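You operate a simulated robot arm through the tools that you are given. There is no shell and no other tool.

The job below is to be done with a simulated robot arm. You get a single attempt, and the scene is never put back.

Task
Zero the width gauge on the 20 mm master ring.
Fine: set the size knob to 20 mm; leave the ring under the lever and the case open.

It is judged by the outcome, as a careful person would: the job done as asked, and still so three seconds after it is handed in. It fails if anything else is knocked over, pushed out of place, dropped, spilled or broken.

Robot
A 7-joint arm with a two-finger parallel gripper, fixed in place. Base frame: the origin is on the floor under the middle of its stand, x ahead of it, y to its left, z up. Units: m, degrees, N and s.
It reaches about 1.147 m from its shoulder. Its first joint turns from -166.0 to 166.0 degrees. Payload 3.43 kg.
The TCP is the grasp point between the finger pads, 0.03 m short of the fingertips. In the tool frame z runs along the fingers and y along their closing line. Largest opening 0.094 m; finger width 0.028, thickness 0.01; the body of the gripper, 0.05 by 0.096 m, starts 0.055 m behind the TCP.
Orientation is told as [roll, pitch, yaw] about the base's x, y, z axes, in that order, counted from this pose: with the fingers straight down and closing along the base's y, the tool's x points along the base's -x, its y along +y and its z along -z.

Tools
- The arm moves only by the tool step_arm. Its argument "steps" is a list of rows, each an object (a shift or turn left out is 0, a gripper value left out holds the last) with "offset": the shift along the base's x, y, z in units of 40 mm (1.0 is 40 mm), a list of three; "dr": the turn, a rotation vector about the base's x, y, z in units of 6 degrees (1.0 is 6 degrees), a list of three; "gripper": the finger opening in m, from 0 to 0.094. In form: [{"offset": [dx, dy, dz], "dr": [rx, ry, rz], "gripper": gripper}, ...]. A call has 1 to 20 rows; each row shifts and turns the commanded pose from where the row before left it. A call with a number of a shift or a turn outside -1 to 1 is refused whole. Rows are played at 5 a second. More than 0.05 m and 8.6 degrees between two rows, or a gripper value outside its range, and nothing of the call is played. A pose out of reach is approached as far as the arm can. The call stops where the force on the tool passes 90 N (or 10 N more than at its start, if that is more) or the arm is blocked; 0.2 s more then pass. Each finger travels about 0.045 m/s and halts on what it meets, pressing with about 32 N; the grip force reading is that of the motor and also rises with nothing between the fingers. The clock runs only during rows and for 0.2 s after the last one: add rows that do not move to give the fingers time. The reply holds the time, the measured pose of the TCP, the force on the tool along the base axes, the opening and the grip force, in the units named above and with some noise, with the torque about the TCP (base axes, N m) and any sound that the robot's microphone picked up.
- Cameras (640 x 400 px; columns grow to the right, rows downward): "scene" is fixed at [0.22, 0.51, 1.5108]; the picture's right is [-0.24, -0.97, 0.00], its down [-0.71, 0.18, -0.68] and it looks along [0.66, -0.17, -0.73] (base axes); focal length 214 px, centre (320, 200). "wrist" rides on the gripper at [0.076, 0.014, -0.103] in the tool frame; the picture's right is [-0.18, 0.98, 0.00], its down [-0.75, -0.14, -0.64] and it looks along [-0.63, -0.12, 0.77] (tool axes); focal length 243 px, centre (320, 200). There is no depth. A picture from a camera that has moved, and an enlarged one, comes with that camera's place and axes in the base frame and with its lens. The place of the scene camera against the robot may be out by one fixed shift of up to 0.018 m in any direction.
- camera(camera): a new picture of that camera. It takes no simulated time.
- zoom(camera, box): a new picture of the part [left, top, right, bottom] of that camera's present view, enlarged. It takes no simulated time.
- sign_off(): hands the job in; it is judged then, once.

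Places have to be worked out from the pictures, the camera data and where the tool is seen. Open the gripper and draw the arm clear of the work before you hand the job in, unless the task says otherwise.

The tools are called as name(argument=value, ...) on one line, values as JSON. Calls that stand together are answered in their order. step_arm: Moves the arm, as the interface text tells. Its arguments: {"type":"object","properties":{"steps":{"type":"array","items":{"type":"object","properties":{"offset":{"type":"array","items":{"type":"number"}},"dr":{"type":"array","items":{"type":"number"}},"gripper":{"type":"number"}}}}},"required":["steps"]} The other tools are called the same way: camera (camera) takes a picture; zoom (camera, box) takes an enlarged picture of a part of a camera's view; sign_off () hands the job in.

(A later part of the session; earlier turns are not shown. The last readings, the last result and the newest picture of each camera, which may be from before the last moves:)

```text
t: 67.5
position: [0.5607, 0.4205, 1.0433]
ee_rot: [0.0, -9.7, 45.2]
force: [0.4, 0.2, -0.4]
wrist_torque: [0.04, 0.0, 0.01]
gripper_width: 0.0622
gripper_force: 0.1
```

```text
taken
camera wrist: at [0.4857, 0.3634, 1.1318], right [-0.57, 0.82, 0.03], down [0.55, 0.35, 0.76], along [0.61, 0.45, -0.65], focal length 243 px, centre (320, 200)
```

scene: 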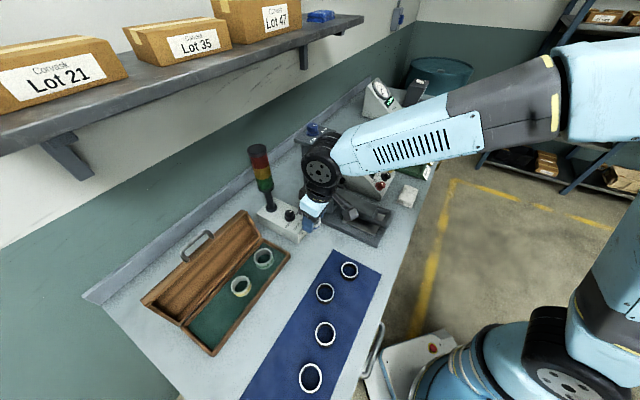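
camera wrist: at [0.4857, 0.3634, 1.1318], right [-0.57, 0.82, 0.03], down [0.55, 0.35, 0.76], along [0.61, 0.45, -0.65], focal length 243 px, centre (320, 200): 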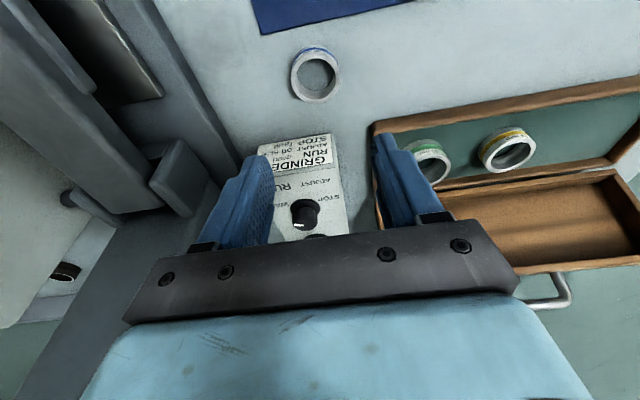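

The ring is standing flat on the bench. I'll level, turn to yaw −45°, then tilt to get a near-level side view of the lever gap.

step_arm(steps=[{"offset": [0, -0.067, 0.5], "dr": [-0.59, 0.59, 0]}, {"offset": [0, -0.067, 0.5], "dr": [-0.59, 0.59, 0]}, {"offset": [0, -0.067, 0], "dr": [0, 0, -1]}, {"offset": [0, -0.067, 0], "dr": [0, 0, -1]}, {"offset": [0, -0.067, 0], "dr": [0, 0, -1]}, {"offset": [0, -0.067, 0], "dr": [0, 0, -1]}, {"offset": [0, -0.067, 0], "dr": [0, 0, -1]}, {"offset": [0, -0.067, 0], "dr": [0, 0, -1]}, {"offset": [0, -0.067, 0], "dr": [0, 0, -1]}, {"offset": [0, -0.067, 0], "dr": [0, 0, -1]}, {"offset": [0, -0.067, 0], "dr": [0, 0, -1]}, {"offset": [0, -0.067, 0], "dr": [0, 0, -1]}, {"offset": [0, -0.067, 0], "dr": [0, 0, -1]}, {"offset": [0, -0.067, 0], "dr": [0, 0, -1]}, {"offset": [0, -0.067, 0], "dr": [0, 0, -1]}, {"offset": [0, -0.067, 0], "dr": [0, 0, -1]}, {"offset": [0, -0.067, 0], "dr": [0, 0, -1]}, {}])

step_arm(steps=[{"offset": [0, 0, -0.2], "dr": [-0.648, -0.648, 0], "gripper": 0.094}, {"offset": [0, 0, -0.2], "dr": [-0.648, -0.648, 0]}, {"offset": [0, 0, -0.2], "dr": [-0.648, -0.648, 0]}, {"offset": [0, 0, -0.2], "dr": [-0.648, -0.648, 0]}, {"offset": [0, 0, -0.3], "dr": [-0.648, -0.648, 0]}, {"offset": [0, 0, -0.3], "dr": [-0.648, -0.648, 0]}, {"offset": [0, 0, -0.3], "dr": [-0.648, -0.648, 0]}, {"offset": [0, 0, -0.3], "dr": [-0.648, -0.648, 0]}, {"offset": [0, 0, -0.3], "dr": [-0.648, -0.648, 0]}, {"offset": [0, 0, -0.3], "dr": [-0.648, -0.648, 0]}, {}])

camera(camera="wrist")

camera(camera="scene")

```text
t: 71.3
position: [0.5621, 0.374, 1.081]
ee_rot: [0.0, 0.1, -44.8]
force: [0.3, 0.3, -0.2]
wrist_torque: [0.0, 0.0, -0.01]
gripper_width: 0.0618
gripper_force: 0.1
```

```text
t: 73.7
position: [0.5623, 0.3742, 0.9769]
ee_rot: [-0.2, -55.0, -44.8]
force: [0.1, 0.0, 0.4]
wrist_torque: [-0.01, 0.0, 0.0]
gripper_width: 0.0943
gripper_force: 0.0
```

```text
taken
camera wrist: at [0.4823, 0.4739, 0.9747], right [0.77, 0.62, 0.15], down [-0.16, -0.03, 0.99], along [0.62, -0.78, 0.08], focal length 243 px, centre (320, 200)
```

wrist: 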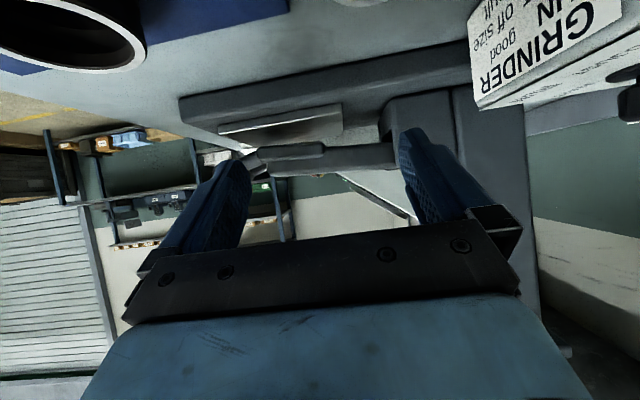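

```text
taken
```

scene: 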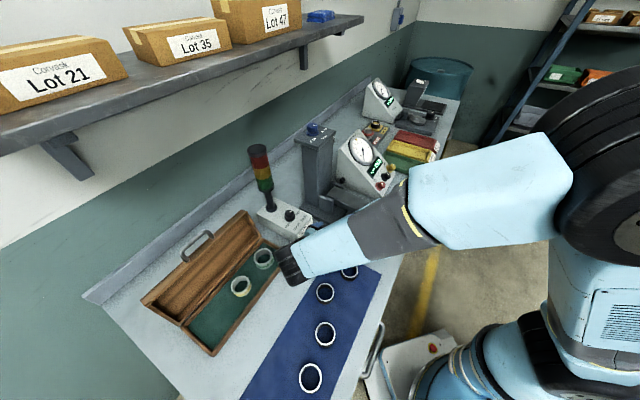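

Near-level view achieved. Zooming on the lever, foot and anvil.

zoom(camera="wrist", box=[200, 90, 400, 190])

zoom(camera="wrist", box=[230, 100, 360, 190])

```text
3.20 times, centred on (300, 140) of wrist
camera zoom: at [0.4823, 0.4739, 0.9747], right [0.77, 0.62, 0.15], down [-0.16, -0.03, 0.99], along [0.62, -0.78, 0.08], focal length 776 px, centre (384, 392)
```

zoom: 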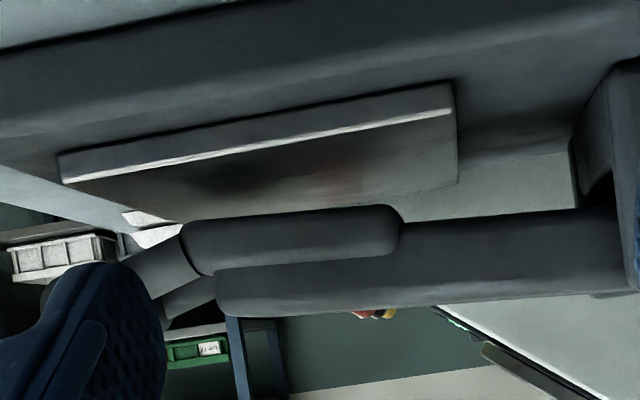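

```text
4.44 times, centred on (295, 145) of wrist
camera zoom: at [0.4823, 0.4739, 0.9747], right [0.77, 0.62, 0.15], down [-0.16, -0.03, 0.99], along [0.62, -0.78, 0.08], focal length 1078 px, centre (431, 444)
```

zoom: 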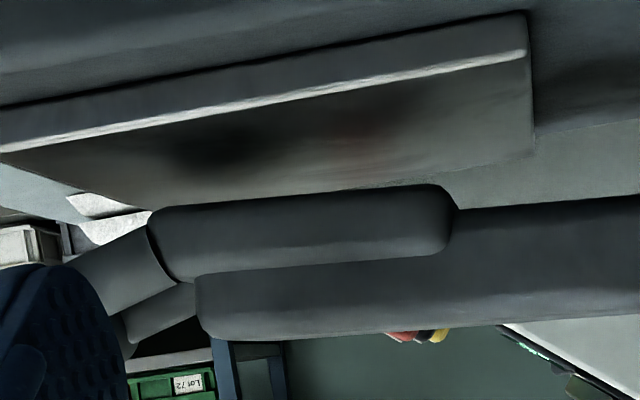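

The gap under the foot measures about 18 mm (foot underside z ≈ 0.931, anvil ≈ 0.913), so the 20 mm ring has to nudge the lever up ~2 mm; the foot's edges are well rounded. I'll plan to grip the ring across the bench-normal axis with a 20° lean, so I can feed it in leading-edge-down. First, hover over the parked ring.

step_arm(steps=[{"offset": [-0.022, 0.195, 0.6], "dr": [0.589, 0.589, 0], "gripper": 0.06}, {"offset": [-0.022, 0.195, 0.6], "dr": [0.589, 0.589, 0]}, {"offset": [-0.022, 0.195, 0.5], "dr": [0.589, 0.589, 0]}, {"offset": [-0.022, 0.195, 0.4], "dr": [0.589, 0.589, 0]}, {"offset": [-0.022, 0.195, 0.4], "dr": [0.589, 0.589, 0]}, {"offset": [-0.022, 0.195, 0.3], "dr": [0.589, 0.589, 0]}, {"offset": [-0.022, 0.195, 0.3], "dr": [0.589, 0.589, 0]}, {}])

camera(camera="wrist")

zoom(camera="wrist", box=[240, 60, 400, 200])

```text
t: 75.5
position: [0.5563, 0.4281, 1.1006]
ee_rot: [-0.2, -20.0, -44.8]
force: [-0.2, 0.2, -0.9]
wrist_torque: [0.0, 0.03, -0.02]
gripper_width: 0.0599
gripper_force: 0.1
```

```text
taken
camera wrist: at [0.4914, 0.5126, 1.1719], right [0.82, 0.57, 0.06], down [0.25, -0.45, 0.86], along [0.52, -0.69, -0.51], focal length 243 px, centre (320, 200)
```

wrist: 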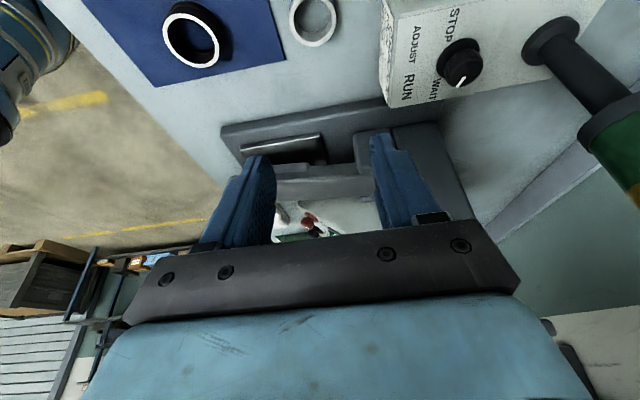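

```text
2.86 times, centred on (320, 130) of wrist
camera zoom: at [0.4914, 0.5126, 1.1719], right [0.82, 0.57, 0.06], down [0.25, -0.45, 0.86], along [0.52, -0.69, -0.51], focal length 693 px, centre (320, 400)
```

zoom: 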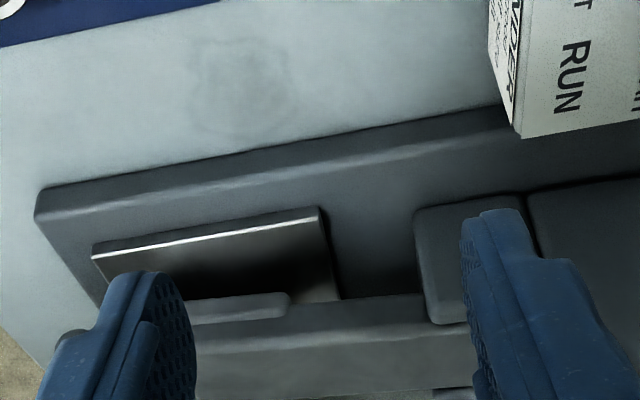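

The ring sits at (a −0.102, b 0.698). I'll come down along it with fingers straddling it front and back, stopping about 40 mm above for a check.

step_arm(steps=[{"offset": [-0.02, 0.09, -0.9]}, {"offset": [0, 0, -0.9]}, {"offset": [0, 0, -0.9]}, {"offset": [0, 0, -0.8]}, {}])

camera(camera="wrist")

```text
t: 76.7
position: [0.5557, 0.4342, 0.961]
ee_rot: [0.0, -19.9, -44.8]
force: [-0.5, -0.5, -0.1]
wrist_torque: [0.0, 0.04, 0.01]
gripper_width: 0.0602
gripper_force: 0.0
```

```text
taken
camera wrist: at [0.4919, 0.5183, 1.0321], right [0.82, 0.57, 0.06], down [0.25, -0.45, 0.86], along [0.52, -0.69, -0.51], focal length 243 px, centre (320, 200)
```

wrist: 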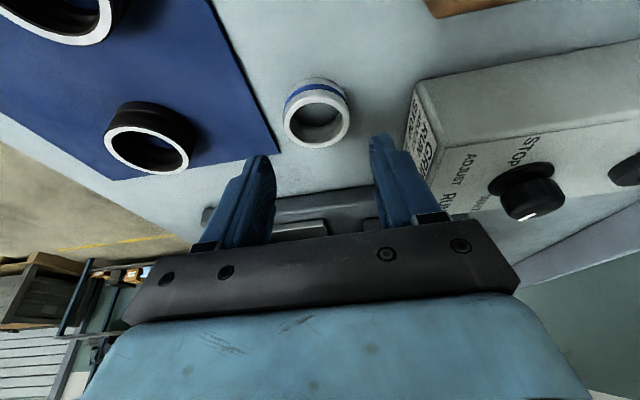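

zoom(camera="wrist", box=[220, 60, 420, 220])

```text
2.50 times, centred on (320, 140) of wrist
camera zoom: at [0.4919, 0.5183, 1.0321], right [0.82, 0.57, 0.06], down [0.25, -0.45, 0.86], along [0.52, -0.69, -0.51], focal length 606 px, centre (320, 350)
```

zoom: 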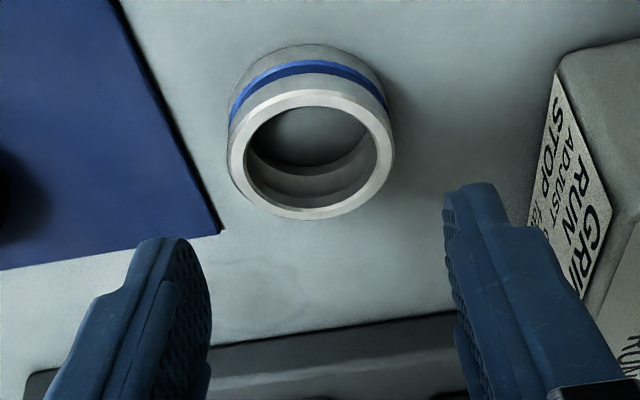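

Well centred (ring at a ≈ −0.101, b ≈ 0.699). Descending the remaining ~46 mm with force checks, then closing.

step_arm(steps=[{"offset": [0, 0, -0.5]}, {"offset": [0, 0, -0.45]}, {"offset": [0, 0, -0.15]}, {}])

zoom(camera="wrist", box=[220, 60, 420, 220])

```text
t: 77.7
position: [0.5539, 0.4322, 0.9171]
ee_rot: [0.0, -19.8, -44.9]
force: [-0.7, -0.1, 0.4]
wrist_torque: [0.04, 0.04, -0.02]
gripper_width: 0.0601
gripper_force: 0.0
```

```text
2.50 times, centred on (320, 140) of wrist
camera zoom: at [0.4899, 0.5167, 0.9886], right [0.82, 0.57, 0.06], down [0.25, -0.45, 0.86], along [0.52, -0.69, -0.51], focal length 606 px, centre (320, 350)
```

zoom: 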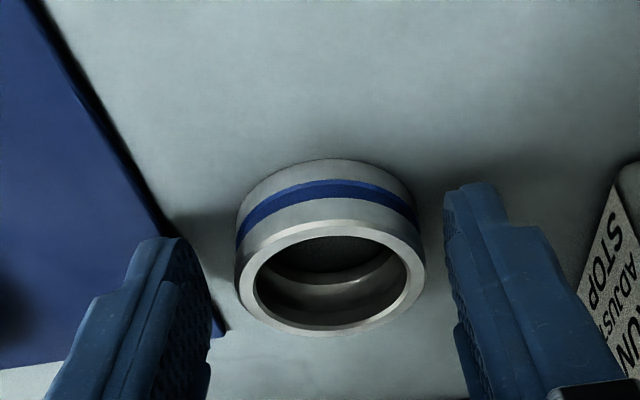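

Fingers are beside the ring with no contact. I'll lower 2 mm more and close on it.

step_arm(steps=[{"offset": [0, 0, -0.05]}, {"gripper": 0.03}, {}, {}, {}])

zoom(camera="wrist", box=[220, 60, 420, 220])

```text
t: 78.9
position: [0.5547, 0.432, 0.9158]
ee_rot: [0.0, -19.8, -44.8]
force: [0.0, 0.8, 2.6]
wrist_torque: [0.07, -0.07, 0.02]
gripper_width: 0.0461
gripper_force: 32.2
```

```text
2.50 times, centred on (320, 140) of wrist
camera zoom: at [0.4902, 0.5164, 0.9865], right [0.82, 0.57, 0.06], down [0.25, -0.45, 0.86], along [0.52, -0.69, -0.51], focal length 606 px, centre (320, 350)
```

zoom: 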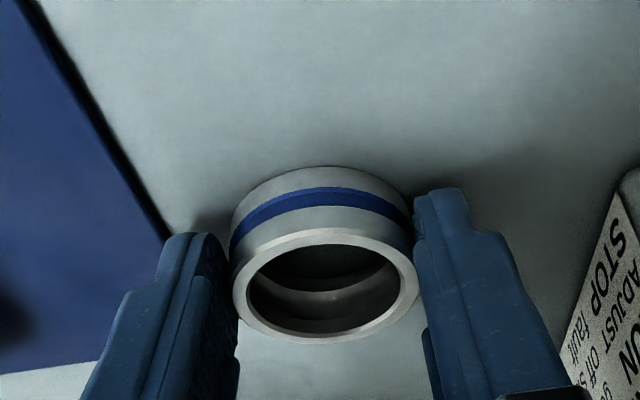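

The ring is gripped front-to-back. I'll lift it, rotate the hand upright (which tilts the ring's leading edge down ~20°), and move beside the anvil.

step_arm(steps=[{"offset": [0, 0, 0.4]}, {"offset": [0, 0, 0.9]}, {"offset": [0, 0, 0.7]}, {"offset": [0.0935, -0.6365, 0], "dr": [0.471, 0.471, 0]}, {"offset": [0.0935, -0.6365, 0], "dr": [0.471, 0.471, 0]}, {"offset": [0.0935, -0.6365, 0], "dr": [0.471, 0.471, 0]}, {"offset": [0.0935, -0.6365, 0], "dr": [0.471, 0.471, 0]}, {"offset": [0.0935, -0.6365, 0], "dr": [0.471, 0.471, 0]}, {}])

camera(camera="wrist")

zoom(camera="wrist", box=[200, 40, 440, 230])

zoom(camera="scene", box=[280, 140, 420, 260])

```text
t: 80.9
position: [0.5735, 0.3035, 0.9973]
ee_rot: [0.0, 0.1, -44.8]
force: [0.2, 0.3, -0.7]
wrist_torque: [0.01, 0.0, 0.02]
gripper_width: 0.046
gripper_force: 31.7
```

```text
taken
camera wrist: at [0.5314, 0.3667, 1.1005], right [0.82, 0.57, 0.0], down [0.44, -0.63, 0.64], along [0.36, -0.53, -0.77], focal length 243 px, centre (320, 200)
```

wrist: 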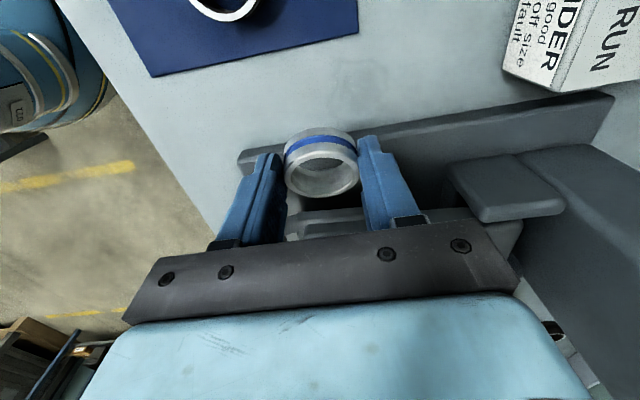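

```text
2.11 times, centred on (320, 135) of wrist
camera zoom: at [0.5314, 0.3667, 1.1005], right [0.82, 0.57, 0.0], down [0.44, -0.63, 0.64], along [0.36, -0.53, -0.77], focal length 511 px, centre (320, 337)
```

zoom: 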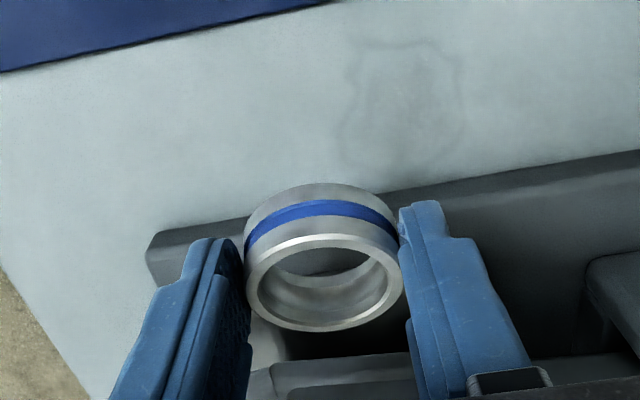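

```text
3.33 times, centred on (350, 200) of scene
camera zoom: at [0.22, 0.51, 1.5108], right [-0.24, -0.97, 0.0], down [-0.71, 0.18, -0.68], along [0.66, -0.17, -0.73], focal length 715 px, centre (220, 200)
```

zoom: 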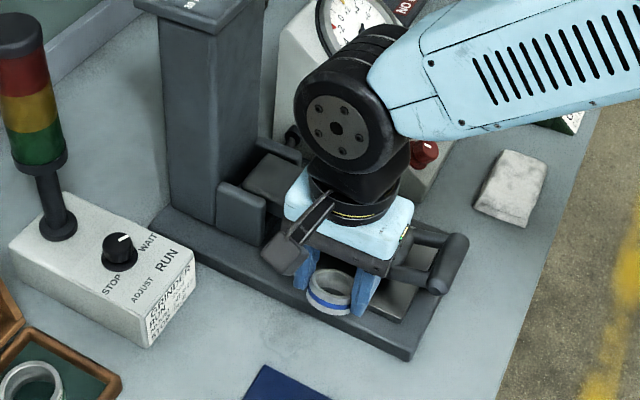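

The ring is tilted leading-edge-down beside the gauge, with the hand upright. I'll lower and move in to just short of the foot.

step_arm(steps=[{"offset": [0.1, -0.1, -0.4]}, {"offset": [0.2, -0.2, -0.38]}, {"offset": [0.2, -0.2, 0]}, {}])

zoom(camera="wrist", box=[200, 60, 440, 230])

zoom(camera="scene", box=[300, 170, 400, 260])

```text
t: 81.9
position: [0.5941, 0.2835, 0.9644]
ee_rot: [0.0, 0.1, -44.9]
force: [0.0, 0.1, -1.5]
wrist_torque: [0.01, -0.02, -0.05]
gripper_width: 0.0463
gripper_force: 31.2
```

```text
2.35 times, centred on (320, 145) of wrist
camera zoom: at [0.5511, 0.3467, 1.067], right [0.82, 0.57, 0.0], down [0.44, -0.63, 0.64], along [0.36, -0.53, -0.77], focal length 571 px, centre (320, 329)
```

zoom: 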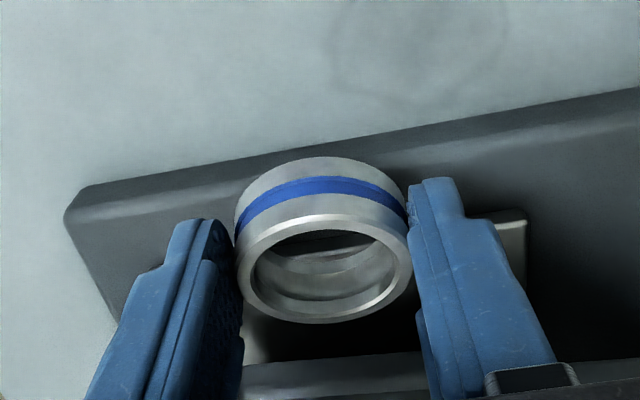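

```text
4.44 times, centred on (350, 215) of scene
camera zoom: at [0.22, 0.51, 1.5108], right [-0.24, -0.97, 0.0], down [-0.71, 0.18, -0.68], along [0.66, -0.17, -0.73], focal length 953 px, centre (187, 133)
```

zoom: 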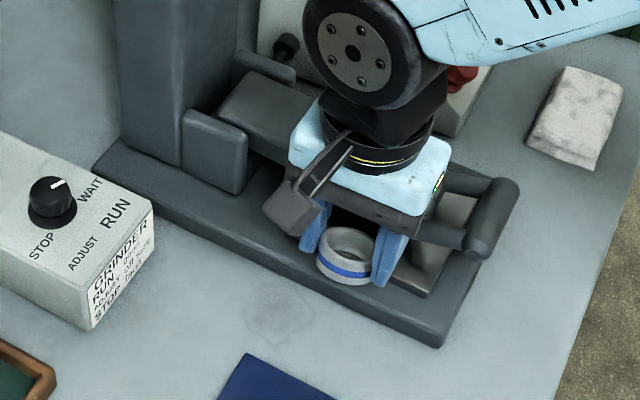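

Still free. I'll move the leading edge over the anvil (just short of the foot) and lower in small steps to feel the anvil.

step_arm(steps=[{"offset": [0.135, -0.135, 0]}, {"offset": [0.135, -0.135, 0]}, {}])

step_arm(steps=[{"offset": [0, 0, -0.035]}, {"offset": [0, 0, -0.035]}, {}])

zoom(camera="wrist", box=[200, 60, 440, 230])

```text
t: 82.7
position: [0.6046, 0.273, 0.9648]
ee_rot: [0.1, 0.0, -44.9]
force: [0.1, -0.1, -0.3]
wrist_torque: [0.01, -0.01, -0.02]
gripper_width: 0.0462
gripper_force: 31.8
```

```text
t: 83.5
position: [0.6044, 0.2752, 0.9611]
ee_rot: [-0.1, 0.1, -44.9]
force: [1.3, 0.0, -1.3]
wrist_torque: [0.0, -0.01, 0.01]
gripper_width: 0.0457
gripper_force: 31.9
```

```text
2.35 times, centred on (320, 145) of wrist
camera zoom: at [0.5613, 0.337, 1.0645], right [0.82, 0.57, 0.0], down [0.44, -0.63, 0.64], along [0.36, -0.53, -0.77], focal length 571 px, centre (320, 329)
```

zoom: 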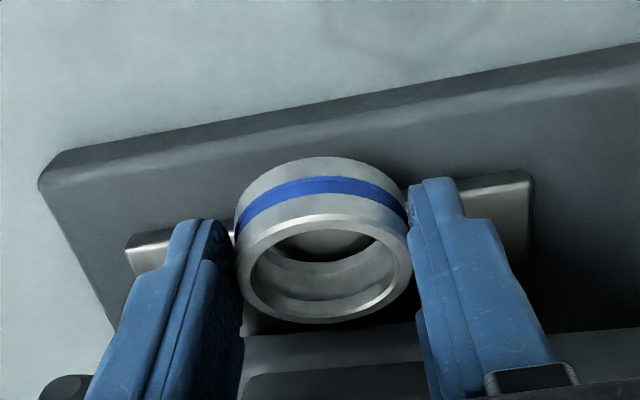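

No contact yet at z ≈ 0.961. Continuing down in ~1.4 mm steps.

step_arm(steps=[{"offset": [0, 0, -0.035]}, {}, {}])

step_arm(steps=[{"offset": [0, 0, -0.035]}, {}, {}])

step_arm(steps=[{"offset": [0, 0, -0.035]}, {}, {}])

```text
t: 84.3
position: [0.6039, 0.2748, 0.9599]
ee_rot: [0.0, 0.1, -44.9]
force: [-1.6, -1.0, 2.0]
wrist_torque: [-0.1, -0.01, -0.02]
gripper_width: 0.0458
gripper_force: 31.9
```

```text
t: 85.1
position: [0.6043, 0.2745, 0.96]
ee_rot: [0.1, 0.1, -44.9]
force: [1.5, 1.7, 23.0]
wrist_torque: [-0.26, -0.43, 0.06]
gripper_width: 0.046
gripper_force: 31.6
```

```text
t: 85.9
position: [0.6035, 0.2739, 0.9583]
ee_rot: [0.0, 0.2, -44.9]
force: [3.4, 4.5, 18.6]
wrist_torque: [-0.1, -0.53, 0.13]
gripper_width: 0.046
gripper_force: 31.5
```

Anvil contact came at z ≈ 0.960, as predicted. I'll ease up 2 mm and feed the leading edge in under the foot in small steps, watching forces.

step_arm(steps=[{"offset": [0, 0, 0.05]}, {"offset": [0.053, -0.053, 0]}, {"offset": [0.053, -0.053, 0]}, {}])

step_arm(steps=[{"offset": [0.053, -0.053, 0]}, {"offset": [0.053, -0.053, 0]}, {}])

zoom(camera="wrist", box=[200, 60, 440, 230])

```text
t: 86.9
position: [0.6058, 0.2711, 0.9582]
ee_rot: [-0.2, 0.1, -44.8]
force: [-19.6, 17.5, -5.5]
wrist_torque: [0.52, 0.57, -0.04]
gripper_width: 0.0458
gripper_force: 32.2
```

```text
t: 87.7
position: [0.6126, 0.2666, 0.9602]
ee_rot: [0.0, 0.1, -44.8]
force: [-15.8, 26.0, 0.2]
wrist_torque: [0.63, 0.37, 0.14]
gripper_width: 0.0457
gripper_force: 32.1
```

```text
2.35 times, centred on (320, 145) of wrist
camera zoom: at [0.5689, 0.3296, 1.0631], right [0.82, 0.57, 0.0], down [0.44, -0.63, 0.64], along [0.36, -0.53, -0.77], focal length 571 px, centre (320, 329)
```

zoom: 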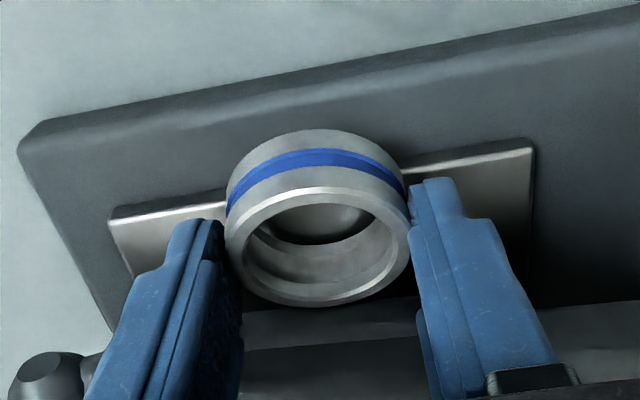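

The ring butted against the foot's edge and slipped ~5 mm in the fingers instead of riding under it, so this approach won't wedge. Better idea: hold the ring with the fingers slanting in from the front under the crossbar, so the fingers themselves lift the lever. I'll retreat and look at how the ring sits.

step_arm(steps=[{"offset": [-0.2, 0.2, 0.02]}, {"offset": [-0.4, 0.4, 0.1]}, {"offset": [-0.5, 0.5, 0.5]}, {"offset": [-0.5, 0.5, 0.5]}, {}])

zoom(camera="wrist", box=[200, 60, 440, 230])

zoom(camera="scene", box=[280, 130, 420, 260])

```text
t: 88.9
position: [0.548, 0.3301, 1.0027]
ee_rot: [0.0, 0.1, -44.9]
force: [0.8, -0.3, -1.3]
wrist_torque: [0.01, 0.03, -0.02]
gripper_width: 0.0459
gripper_force: 32.0
```

```text
2.35 times, centred on (320, 145) of wrist
camera zoom: at [0.5064, 0.3938, 1.107], right [0.82, 0.57, 0.0], down [0.44, -0.63, 0.64], along [0.36, -0.53, -0.77], focal length 571 px, centre (320, 329)
```

zoom: 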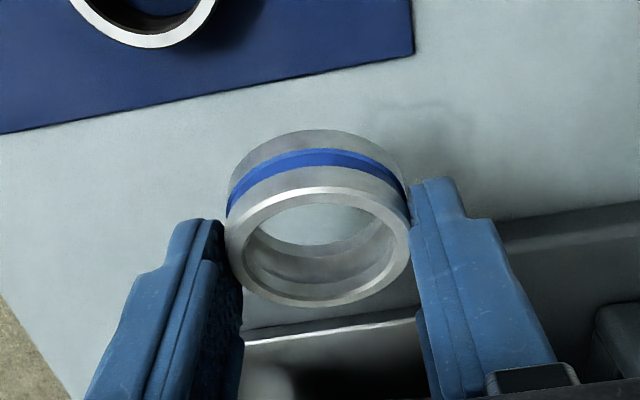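

```text
3.08 times, centred on (350, 195) of scene
camera zoom: at [0.22, 0.51, 1.5108], right [-0.24, -0.97, 0.0], down [-0.71, 0.18, -0.68], along [0.66, -0.17, -0.73], focal length 660 px, centre (228, 215)
```

zoom: 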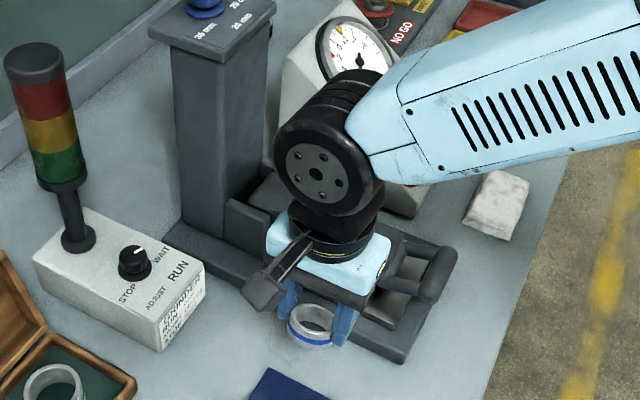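

The ring stays ~18° tilted in the grip. I'll carry it to a free bench spot near (a −0.06, b 0.70) and lean the hand 18° so the ring comes down flat.

step_arm(steps=[{"offset": [-0.083, 0.6415, 0.1], "dr": [-0.424, -0.424, 0]}, {"offset": [-0.083, 0.6415, 0], "dr": [-0.424, -0.424, 0]}, {"offset": [-0.083, 0.6415, 0], "dr": [-0.424, -0.424, 0]}, {"offset": [-0.083, 0.6415, 0], "dr": [-0.424, -0.424, 0]}, {"offset": [-0.083, 0.6415, 0], "dr": [-0.424, -0.424, 0]}, {"offset": [0, 0, -0.8]}, {"offset": [0, 0, -0.8]}, {"offset": [0, 0, -0.3]}, {}])

zoom(camera="wrist", box=[200, 60, 440, 230])

camera(camera="scene")

```text
t: 90.9
position: [0.5325, 0.4571, 0.9322]
ee_rot: [0.0, -17.7, -44.8]
force: [-0.4, -0.7, -0.8]
wrist_torque: [0.0, 0.01, 0.03]
gripper_width: 0.0459
gripper_force: 32.3
```

```text
2.35 times, centred on (320, 145) of wrist
camera zoom: at [0.4695, 0.5397, 1.0064], right [0.82, 0.57, 0.06], down [0.27, -0.47, 0.84], along [0.51, -0.67, -0.54], focal length 571 px, centre (320, 329)
```

zoom: 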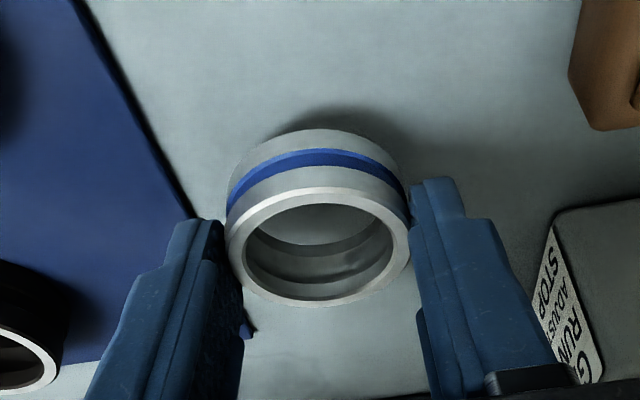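

```text
taken
```

scene: 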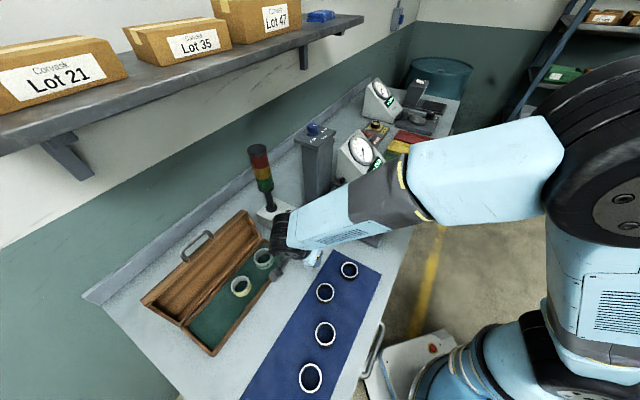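

Close to the bench now. Lowering in small steps until the ring touches.

step_arm(steps=[{"offset": [0, 0, -0.125]}, {"offset": [0, 0, -0.1]}, {}])

step_arm(steps=[{"offset": [0, 0, -0.05]}, {"offset": [0, 0, -0.05]}, {}])

```text
t: 91.7
position: [0.5323, 0.4574, 0.9216]
ee_rot: [-0.1, -17.8, -44.9]
force: [-0.7, -0.4, -2.1]
wrist_torque: [0.02, -0.02, 0.0]
gripper_width: 0.0459
gripper_force: 31.5
```

```text
t: 92.5
position: [0.5323, 0.4583, 0.9184]
ee_rot: [-0.1, -17.9, -44.7]
force: [0.2, 0.3, -1.0]
wrist_torque: [0.0, 0.01, -0.04]
gripper_width: 0.0462
gripper_force: 32.3
```

step_arm(steps=[{"offset": [0, 0, -0.05]}, {}, {}])

step_arm(steps=[{"offset": [0, 0, -0.05]}, {}, {}])

```text
t: 93.3
position: [0.5321, 0.458, 0.917]
ee_rot: [0.1, -17.7, -44.9]
force: [-0.1, -0.3, 19.2]
wrist_torque: [-0.4, -0.38, 0.02]
gripper_width: 0.0461
gripper_force: 31.5
```

```text
t: 94.1
position: [0.532, 0.458, 0.9163]
ee_rot: [0.1, -17.8, -44.9]
force: [5.3, 2.4, 30.0]
wrist_torque: [-0.18, -0.36, 0.06]
gripper_width: 0.046
gripper_force: 32.5
```

Touchdown at z ≈ 0.917. Releasing, rising, then reorienting to yaw 45°.

step_arm(steps=[{"offset": [0, 0, 0.04]}, {"gripper": 0.062}, {}, {}, {"offset": [0, 0, 0.4]}, {"offset": [0, 0, 0.9]}, {"offset": [0, 0, 0.9]}, {"offset": [0, 0, 0.9], "dr": [0.424, 0.424, 0]}, {"offset": [0, 0, 0.4], "dr": [0.424, 0.424, 0]}, {"dr": [0.424, 0.424, 0]}, {"dr": [0.424, 0.424, 0]}, {"dr": [0.424, 0.424, 0]}, {}])

camera(camera="wrist")

```text
t: 96.9
position: [0.5329, 0.4582, 1.0568]
ee_rot: [0.0, 0.2, -44.9]
force: [0.0, -1.2, 0.0]
wrist_torque: [-0.04, -0.01, -0.01]
gripper_width: 0.0619
gripper_force: 0.0
```

```text
taken
camera wrist: at [0.4893, 0.5218, 1.1596], right [0.82, 0.57, 0.0], down [0.44, -0.63, 0.64], along [0.36, -0.53, -0.77], focal length 243 px, centre (320, 200)
```

wrist: 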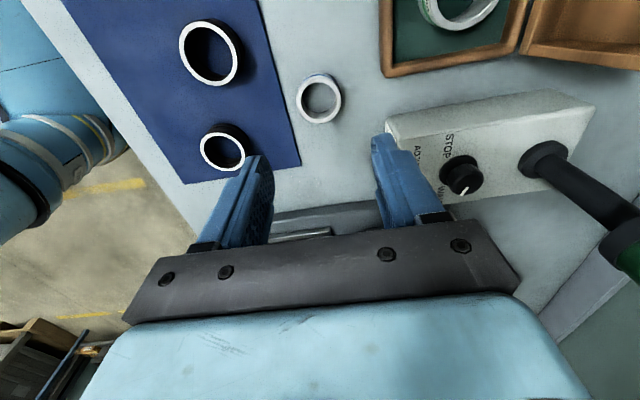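

The ring stands at (a −0.056, b 0.699). Now I'll yaw +90° to 45°, backing off toward the robot a little, then lean the fingers forward 45°.

step_arm(steps=[{"offset": [-0.0917, -0.099, 0], "dr": [0, 0, 1]}, {"offset": [-0.0917, -0.099, 0], "dr": [0, 0, 1]}, {"offset": [-0.0917, -0.099, 0], "dr": [0, 0, 1]}, {"offset": [-0.0917, -0.099, 0], "dr": [0, 0, 1]}, {"offset": [-0.0917, -0.099, 0], "dr": [0, 0, 1]}, {"offset": [-0.0917, -0.099, 0], "dr": [0, 0, 1]}, {"offset": [-0.0917, -0.099, 0], "dr": [0, 0, 1]}, {"offset": [-0.0917, -0.099, 0], "dr": [0, 0, 1]}, {"offset": [-0.0917, -0.099, 0], "dr": [0, 0, 1]}, {"offset": [-0.0917, -0.099, 0], "dr": [0, 0, 1]}, {"offset": [-0.0917, -0.099, 0], "dr": [0, 0, 1]}, {"offset": [-0.0917, -0.099, 0], "dr": [0, 0, 1]}, {"offset": [-0.0917, -0.099, 0], "dr": [0, 0, 1]}, {"offset": [-0.0917, -0.099, 0], "dr": [0, 0, 1]}, {"offset": [-0.0917, -0.099, 0], "dr": [0, 0, 1]}, {}])

step_arm(steps=[{"offset": [0, 0, 0], "dr": [0.663, -0.663, 0]}, {"offset": [0, 0, 0], "dr": [0.663, -0.663, 0]}, {"offset": [0, 0, 0], "dr": [0.663, -0.663, 0]}, {"offset": [0, 0, 0], "dr": [0.663, -0.663, 0]}, {"offset": [0, 0, 0], "dr": [0.663, -0.663, 0]}, {"offset": [0, 0, 0], "dr": [0.663, -0.663, 0]}, {"offset": [0, 0, 0], "dr": [0.663, -0.663, 0]}, {"offset": [0, 0, 0], "dr": [0.663, -0.663, 0]}, {}])

camera(camera="wrist")

camera(camera="scene")

```text
t: 100.3
position: [0.4768, 0.3975, 1.0557]
ee_rot: [0.0, 0.0, 45.2]
force: [0.8, -0.2, -0.3]
wrist_torque: [0.01, -0.05, 0.0]
gripper_width: 0.0617
gripper_force: 0.1
```

```text
t: 102.3
position: [0.4786, 0.3957, 1.0566]
ee_rot: [-0.8, -42.0, 45.1]
force: [0.7, 0.4, 0.4]
wrist_torque: [0.01, -0.01, 0.04]
gripper_width: 0.062
gripper_force: 0.0
out of reach, approached as far as the arm can: row 8
```

```text
taken
camera wrist: at [0.3802, 0.3178, 1.082], right [-0.59, 0.8, 0.11], down [0.18, 0.0, 0.98], along [0.78, 0.6, -0.15], focal length 243 px, centre (320, 200)
```

wrist: 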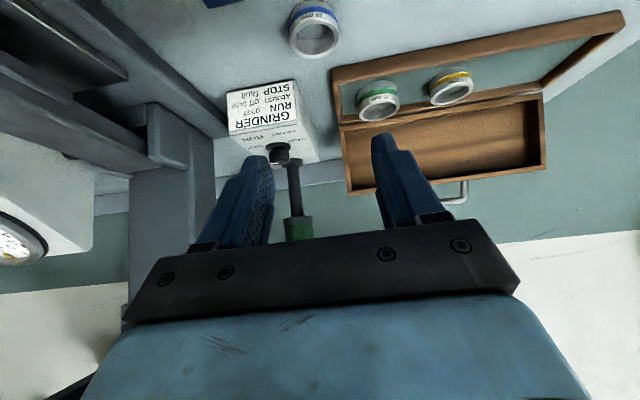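

```text
taken
```

scene: 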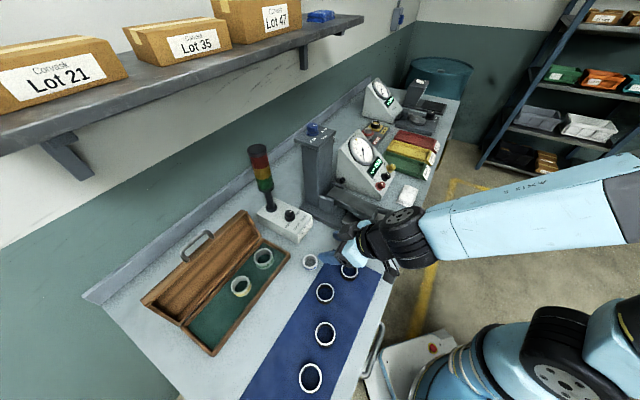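

The arm tops out near 42° lean here, so I'll use a 40° lean. Moving to a hover behind and above the ring along the finger direction.

step_arm(steps=[{"offset": [0, 0, 0], "dr": [-0.589, 0.589, 0]}, {"offset": [0.13, 0.161, -0.8]}, {"offset": [0.13, 0.161, -0.8]}, {"offset": [0.13, 0.161, -0.8]}, {}])

camera(camera="wrist")

zoom(camera="wrist", box=[200, 40, 440, 230])

zoom(camera="scene", box=[260, 180, 440, 320])

```text
t: 103.5
position: [0.4921, 0.4164, 0.962]
ee_rot: [-0.8, -37.1, 45.1]
force: [0.2, 1.4, -0.3]
wrist_torque: [0.0, 0.0, 0.02]
gripper_width: 0.0622
gripper_force: 0.2
```

```text
taken
camera wrist: at [0.3956, 0.3396, 0.9978], right [-0.59, 0.8, 0.1], down [0.24, 0.06, 0.97], along [0.77, 0.59, -0.23], focal length 243 px, centre (320, 200)
```

wrist: 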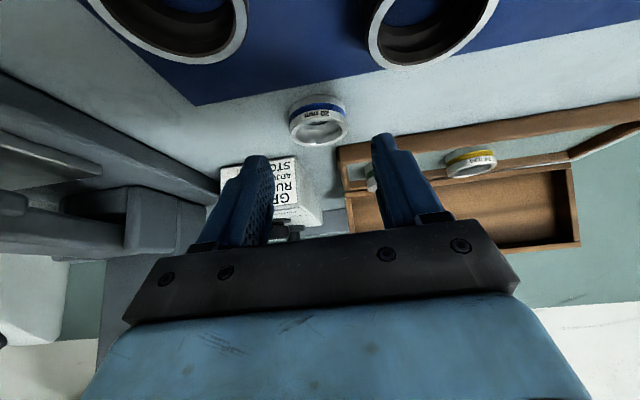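

```text
2.11 times, centred on (320, 135) of wrist
camera zoom: at [0.3956, 0.3396, 0.9978], right [-0.59, 0.8, 0.1], down [0.24, 0.06, 0.97], along [0.77, 0.59, -0.23], focal length 511 px, centre (320, 337)
```

zoom: 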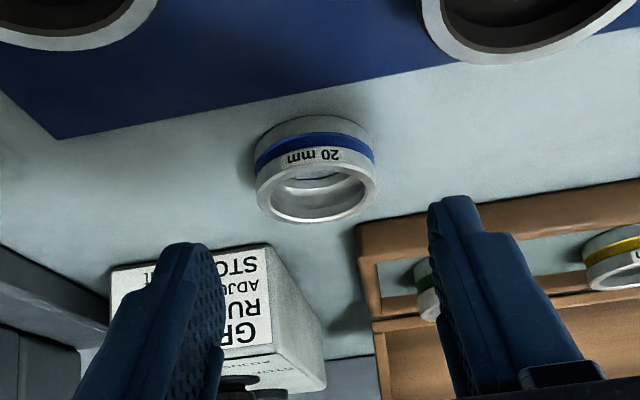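

```text
2.86 times, centred on (350, 250) of scene
camera zoom: at [0.22, 0.51, 1.5108], right [-0.24, -0.97, 0.0], down [-0.71, 0.18, -0.68], along [0.66, -0.17, -0.73], focal length 613 px, centre (234, 57)
```

zoom: 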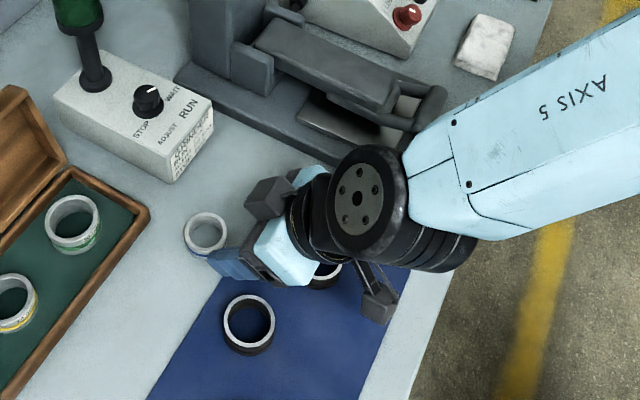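

The ring is ahead between the fingers at (a ≈ −0.056, b ≈ 0.697). I'll set the lean to 40° and slide in along the finger direction to straddle it.

step_arm(steps=[{"offset": [0.2, 0.17, -0.35], "dr": [0.34, -0.34, 0]}, {"offset": [0.25, 0.22, -0.4]}, {"offset": [0.22, 0.19, -0.35]}, {}])

zoom(camera="wrist", box=[200, 40, 440, 230])

zoom(camera="scene", box=[260, 200, 400, 310])

```text
t: 104.5
position: [0.5192, 0.4397, 0.9167]
ee_rot: [-0.9, -39.8, 45.2]
force: [0.3, -0.6, -0.3]
wrist_torque: [-0.01, 0.01, 0.0]
gripper_width: 0.0622
gripper_force: 0.1
```

```text
2.11 times, centred on (320, 135) of wrist
camera zoom: at [0.4217, 0.3626, 0.9466], right [-0.59, 0.8, 0.11], down [0.21, 0.02, 0.98], along [0.78, 0.6, -0.18], focal length 511 px, centre (320, 337)
```

zoom: 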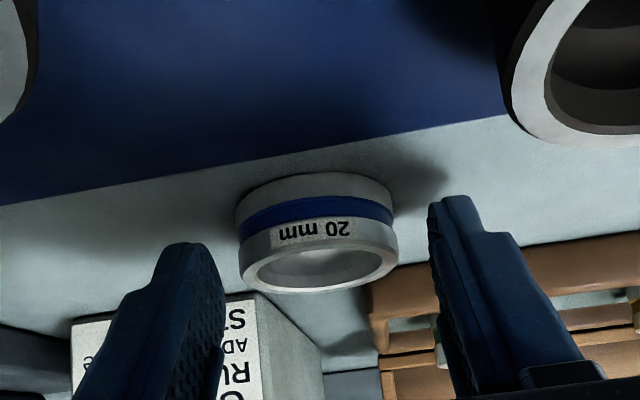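

```text
3.64 times, centred on (330, 255) of scene
camera zoom: at [0.22, 0.51, 1.5108], right [-0.24, -0.97, 0.0], down [-0.71, 0.18, -0.68], along [0.66, -0.17, -0.73], focal length 780 px, centre (284, 0)
```

zoom: 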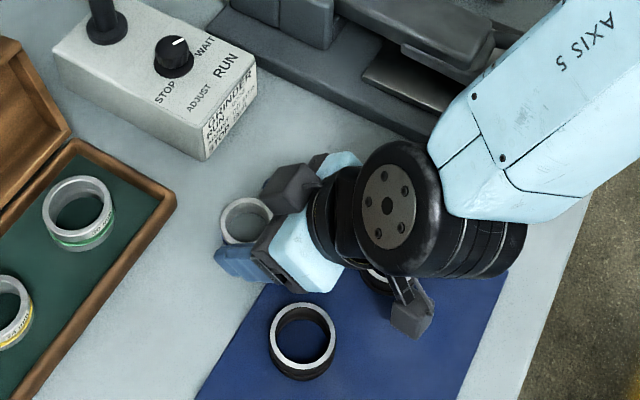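

Nearly there. I'll advance the last few millimetres and close on the ring.

step_arm(steps=[{"offset": [0.05, 0.05, -0.08]}, {}, {"gripper": 0.03}, {}, {}, {}])

zoom(camera="wrist", box=[200, 40, 440, 230])

```text
t: 105.9
position: [0.5209, 0.4424, 0.913]
ee_rot: [-0.8, -39.9, 45.1]
force: [-0.2, 0.4, 0.5]
wrist_torque: [0.01, 0.0, -0.03]
gripper_width: 0.0461
gripper_force: 32.3
```

```text
2.11 times, centred on (320, 135) of wrist
camera zoom: at [0.4231, 0.3649, 0.9436], right [-0.59, 0.8, 0.11], down [0.21, 0.02, 0.98], along [0.78, 0.6, -0.18], focal length 511 px, centre (320, 337)
```

zoom: 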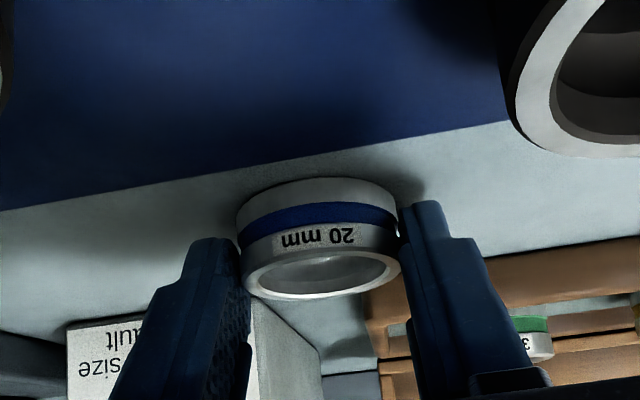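

The ring is held flat with a 40° forward lean. Lifting and carrying it around to in front of the crossbar at z ≈ 1.05.

step_arm(steps=[{"offset": [0, 0, 0.4]}, {"offset": [0, 0, 0.9]}, {"offset": [-0.1, -0.1, 0.9]}, {"offset": [-0.1, -0.1, 0.9]}, {}])

step_arm(steps=[{"offset": [0.1, -0.87, 0]}, {"offset": [0.1, -0.87, 0]}, {"offset": [0.1, -0.87, 0]}, {"offset": [0.1, -0.87, 0]}, {"offset": [0.1, -0.87, 0]}, {"offset": [0.1, -0.87, 0]}, {"offset": [0.1, -0.87, 0]}, {"offset": [0.1, -0.87, 0]}, {"offset": [0.1, -0.87, 0]}, {}])

camera(camera="wrist")

camera(camera="scene")

```text
t: 107.1
position: [0.5135, 0.4364, 1.0372]
ee_rot: [-0.8, -39.9, 45.2]
force: [0.1, 0.5, -1.1]
wrist_torque: [-0.01, 0.03, 0.02]
gripper_width: 0.046
gripper_force: 31.1
```

```text
t: 109.3
position: [0.5472, 0.1464, 1.0356]
ee_rot: [-0.7, -39.7, 45.1]
force: [0.0, -0.5, -0.7]
wrist_torque: [-0.03, -0.05, 0.02]
gripper_width: 0.0462
gripper_force: 32.3
out of reach, approached as far as the arm can: row 3, 4
```

```text
taken
camera wrist: at [0.4499, 0.0695, 1.0661], right [-0.59, 0.8, 0.11], down [0.21, 0.02, 0.98], along [0.78, 0.6, -0.18], focal length 243 px, centre (320, 200)
```

wrist: 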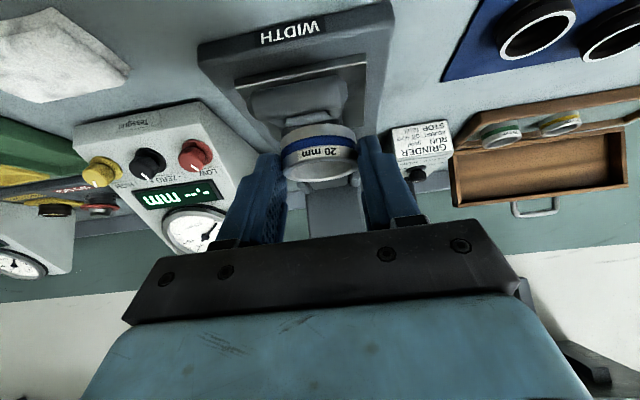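

```text
taken
```

scene: 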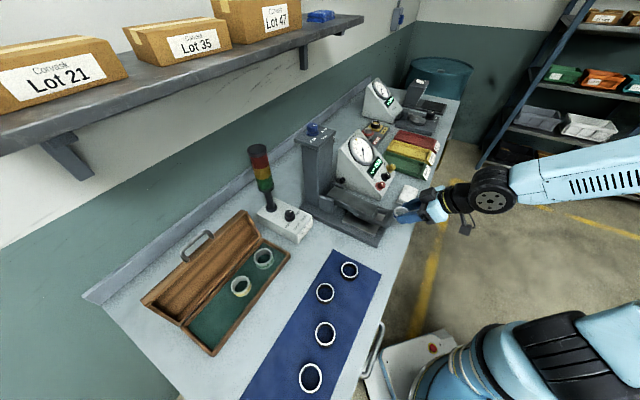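

In front of the gauge with the ring between the fingers. I'll line up with the lever's centreline (a ≈ −0.299), stay just ahead of the crossbar, and lower partway.

step_arm(steps=[{"offset": [0.03, -0.25, -0.4]}, {"offset": [0.03, -0.245, -0.5]}, {"offset": [0, 0, -0.5]}, {}])

camera(camera="wrist")

zoom(camera="wrist", box=[200, 40, 440, 230])

zoom(camera="scene", box=[320, 150, 480, 270])

```text
t: 110.3
position: [0.575, 0.1313, 0.9926]
ee_rot: [-0.8, -39.9, 45.3]
force: [0.4, 7.9, 22.3]
wrist_torque: [0.89, -0.7, 0.16]
gripper_width: 0.0463
gripper_force: 32.2
out of reach, approached as far as the arm can: row 1, 2, 3
```

```text
taken
camera wrist: at [0.4775, 0.0527, 1.0233], right [-0.59, 0.8, 0.11], down [0.21, 0.02, 0.98], along [0.78, 0.6, -0.18], focal length 243 px, centre (320, 200)
```

wrist: 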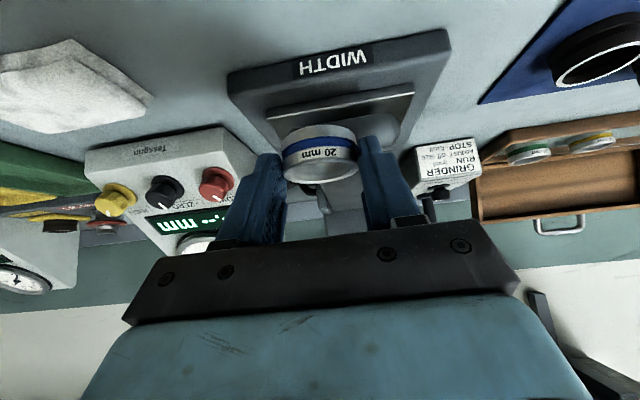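

```text
2.11 times, centred on (320, 135) of wrist
camera zoom: at [0.4775, 0.0527, 1.0233], right [-0.59, 0.8, 0.11], down [0.21, 0.02, 0.98], along [0.78, 0.6, -0.18], focal length 511 px, centre (320, 337)
```

zoom: 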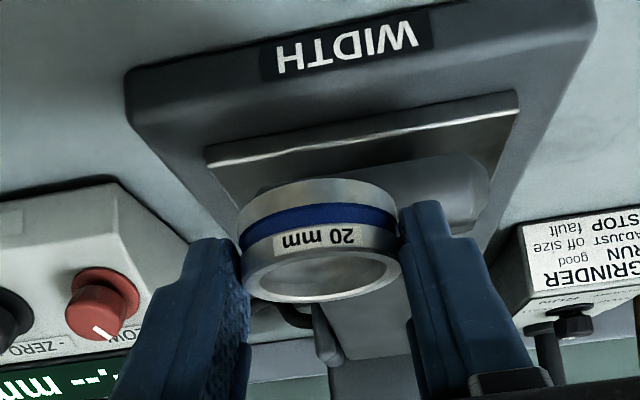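

```text
3.33 times, centred on (400, 210) of scene
camera zoom: at [0.22, 0.51, 1.5108], right [-0.24, -0.97, 0.0], down [-0.71, 0.18, -0.68], along [0.66, -0.17, -0.73], focal length 715 px, centre (53, 167)
```

zoom: 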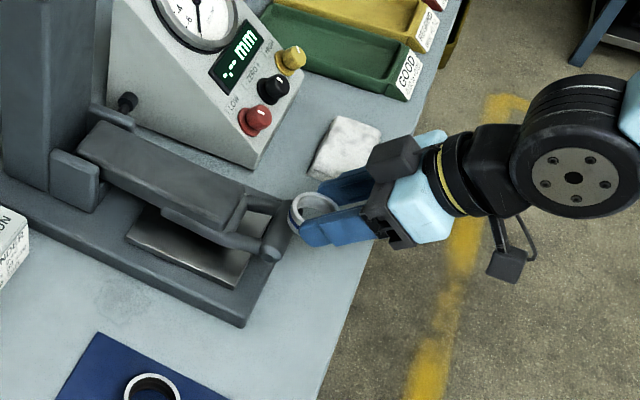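

The ring is lightly resting on the crossbar (22 N) because the arm couldn't reach as close-in as asked. I'll rise clear of it, then swing the approach heading ~22° so the wrist sits farther from the base and can get lower.

step_arm(steps=[{"offset": [0, 0, 0.4]}, {"offset": [-0.1, -0.1, 0.5]}, {"offset": [0, 0, 0.2], "dr": [0, 0, 0.92]}, {"offset": [0, 0, 0], "dr": [0, 0, 0.92]}, {"offset": [0, 0, 0], "dr": [0, 0, 0.92]}, {"offset": [0, 0, 0], "dr": [0, 0, 0.92]}, {}])

camera(camera="scene")

camera(camera="wrist")

```text
t: 111.9
position: [0.5705, 0.1269, 1.0359]
ee_rot: [-0.9, -40.0, 67.3]
force: [0.5, 0.7, -0.6]
wrist_torque: [-0.01, 0.01, 0.0]
gripper_width: 0.0461
gripper_force: 31.7
```

```text
taken
```

scene: 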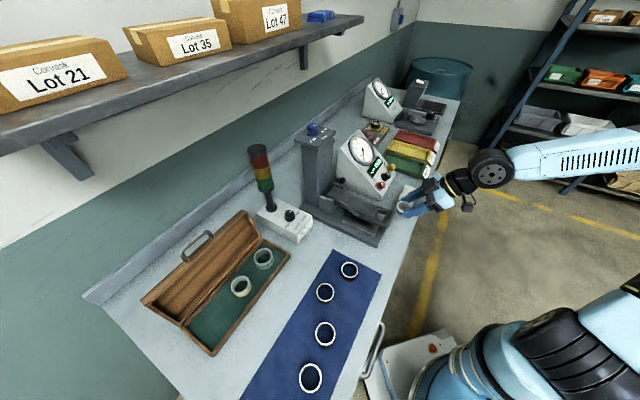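

```text
taken
camera wrist: at [0.5088, 0.0172, 1.0666], right [-0.85, 0.52, 0.11], down [0.19, 0.1, 0.98], along [0.5, 0.85, -0.18], focal length 243 px, centre (320, 200)
```

wrist: 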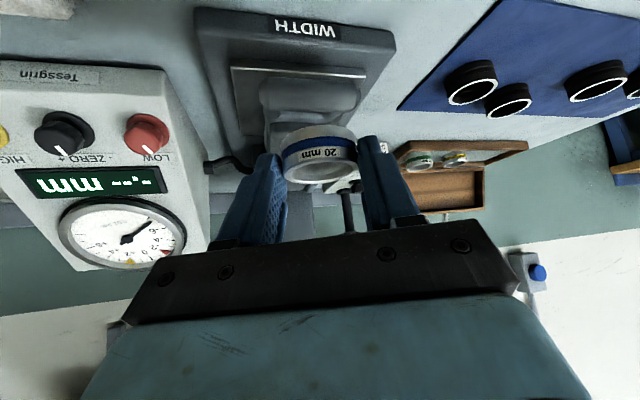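

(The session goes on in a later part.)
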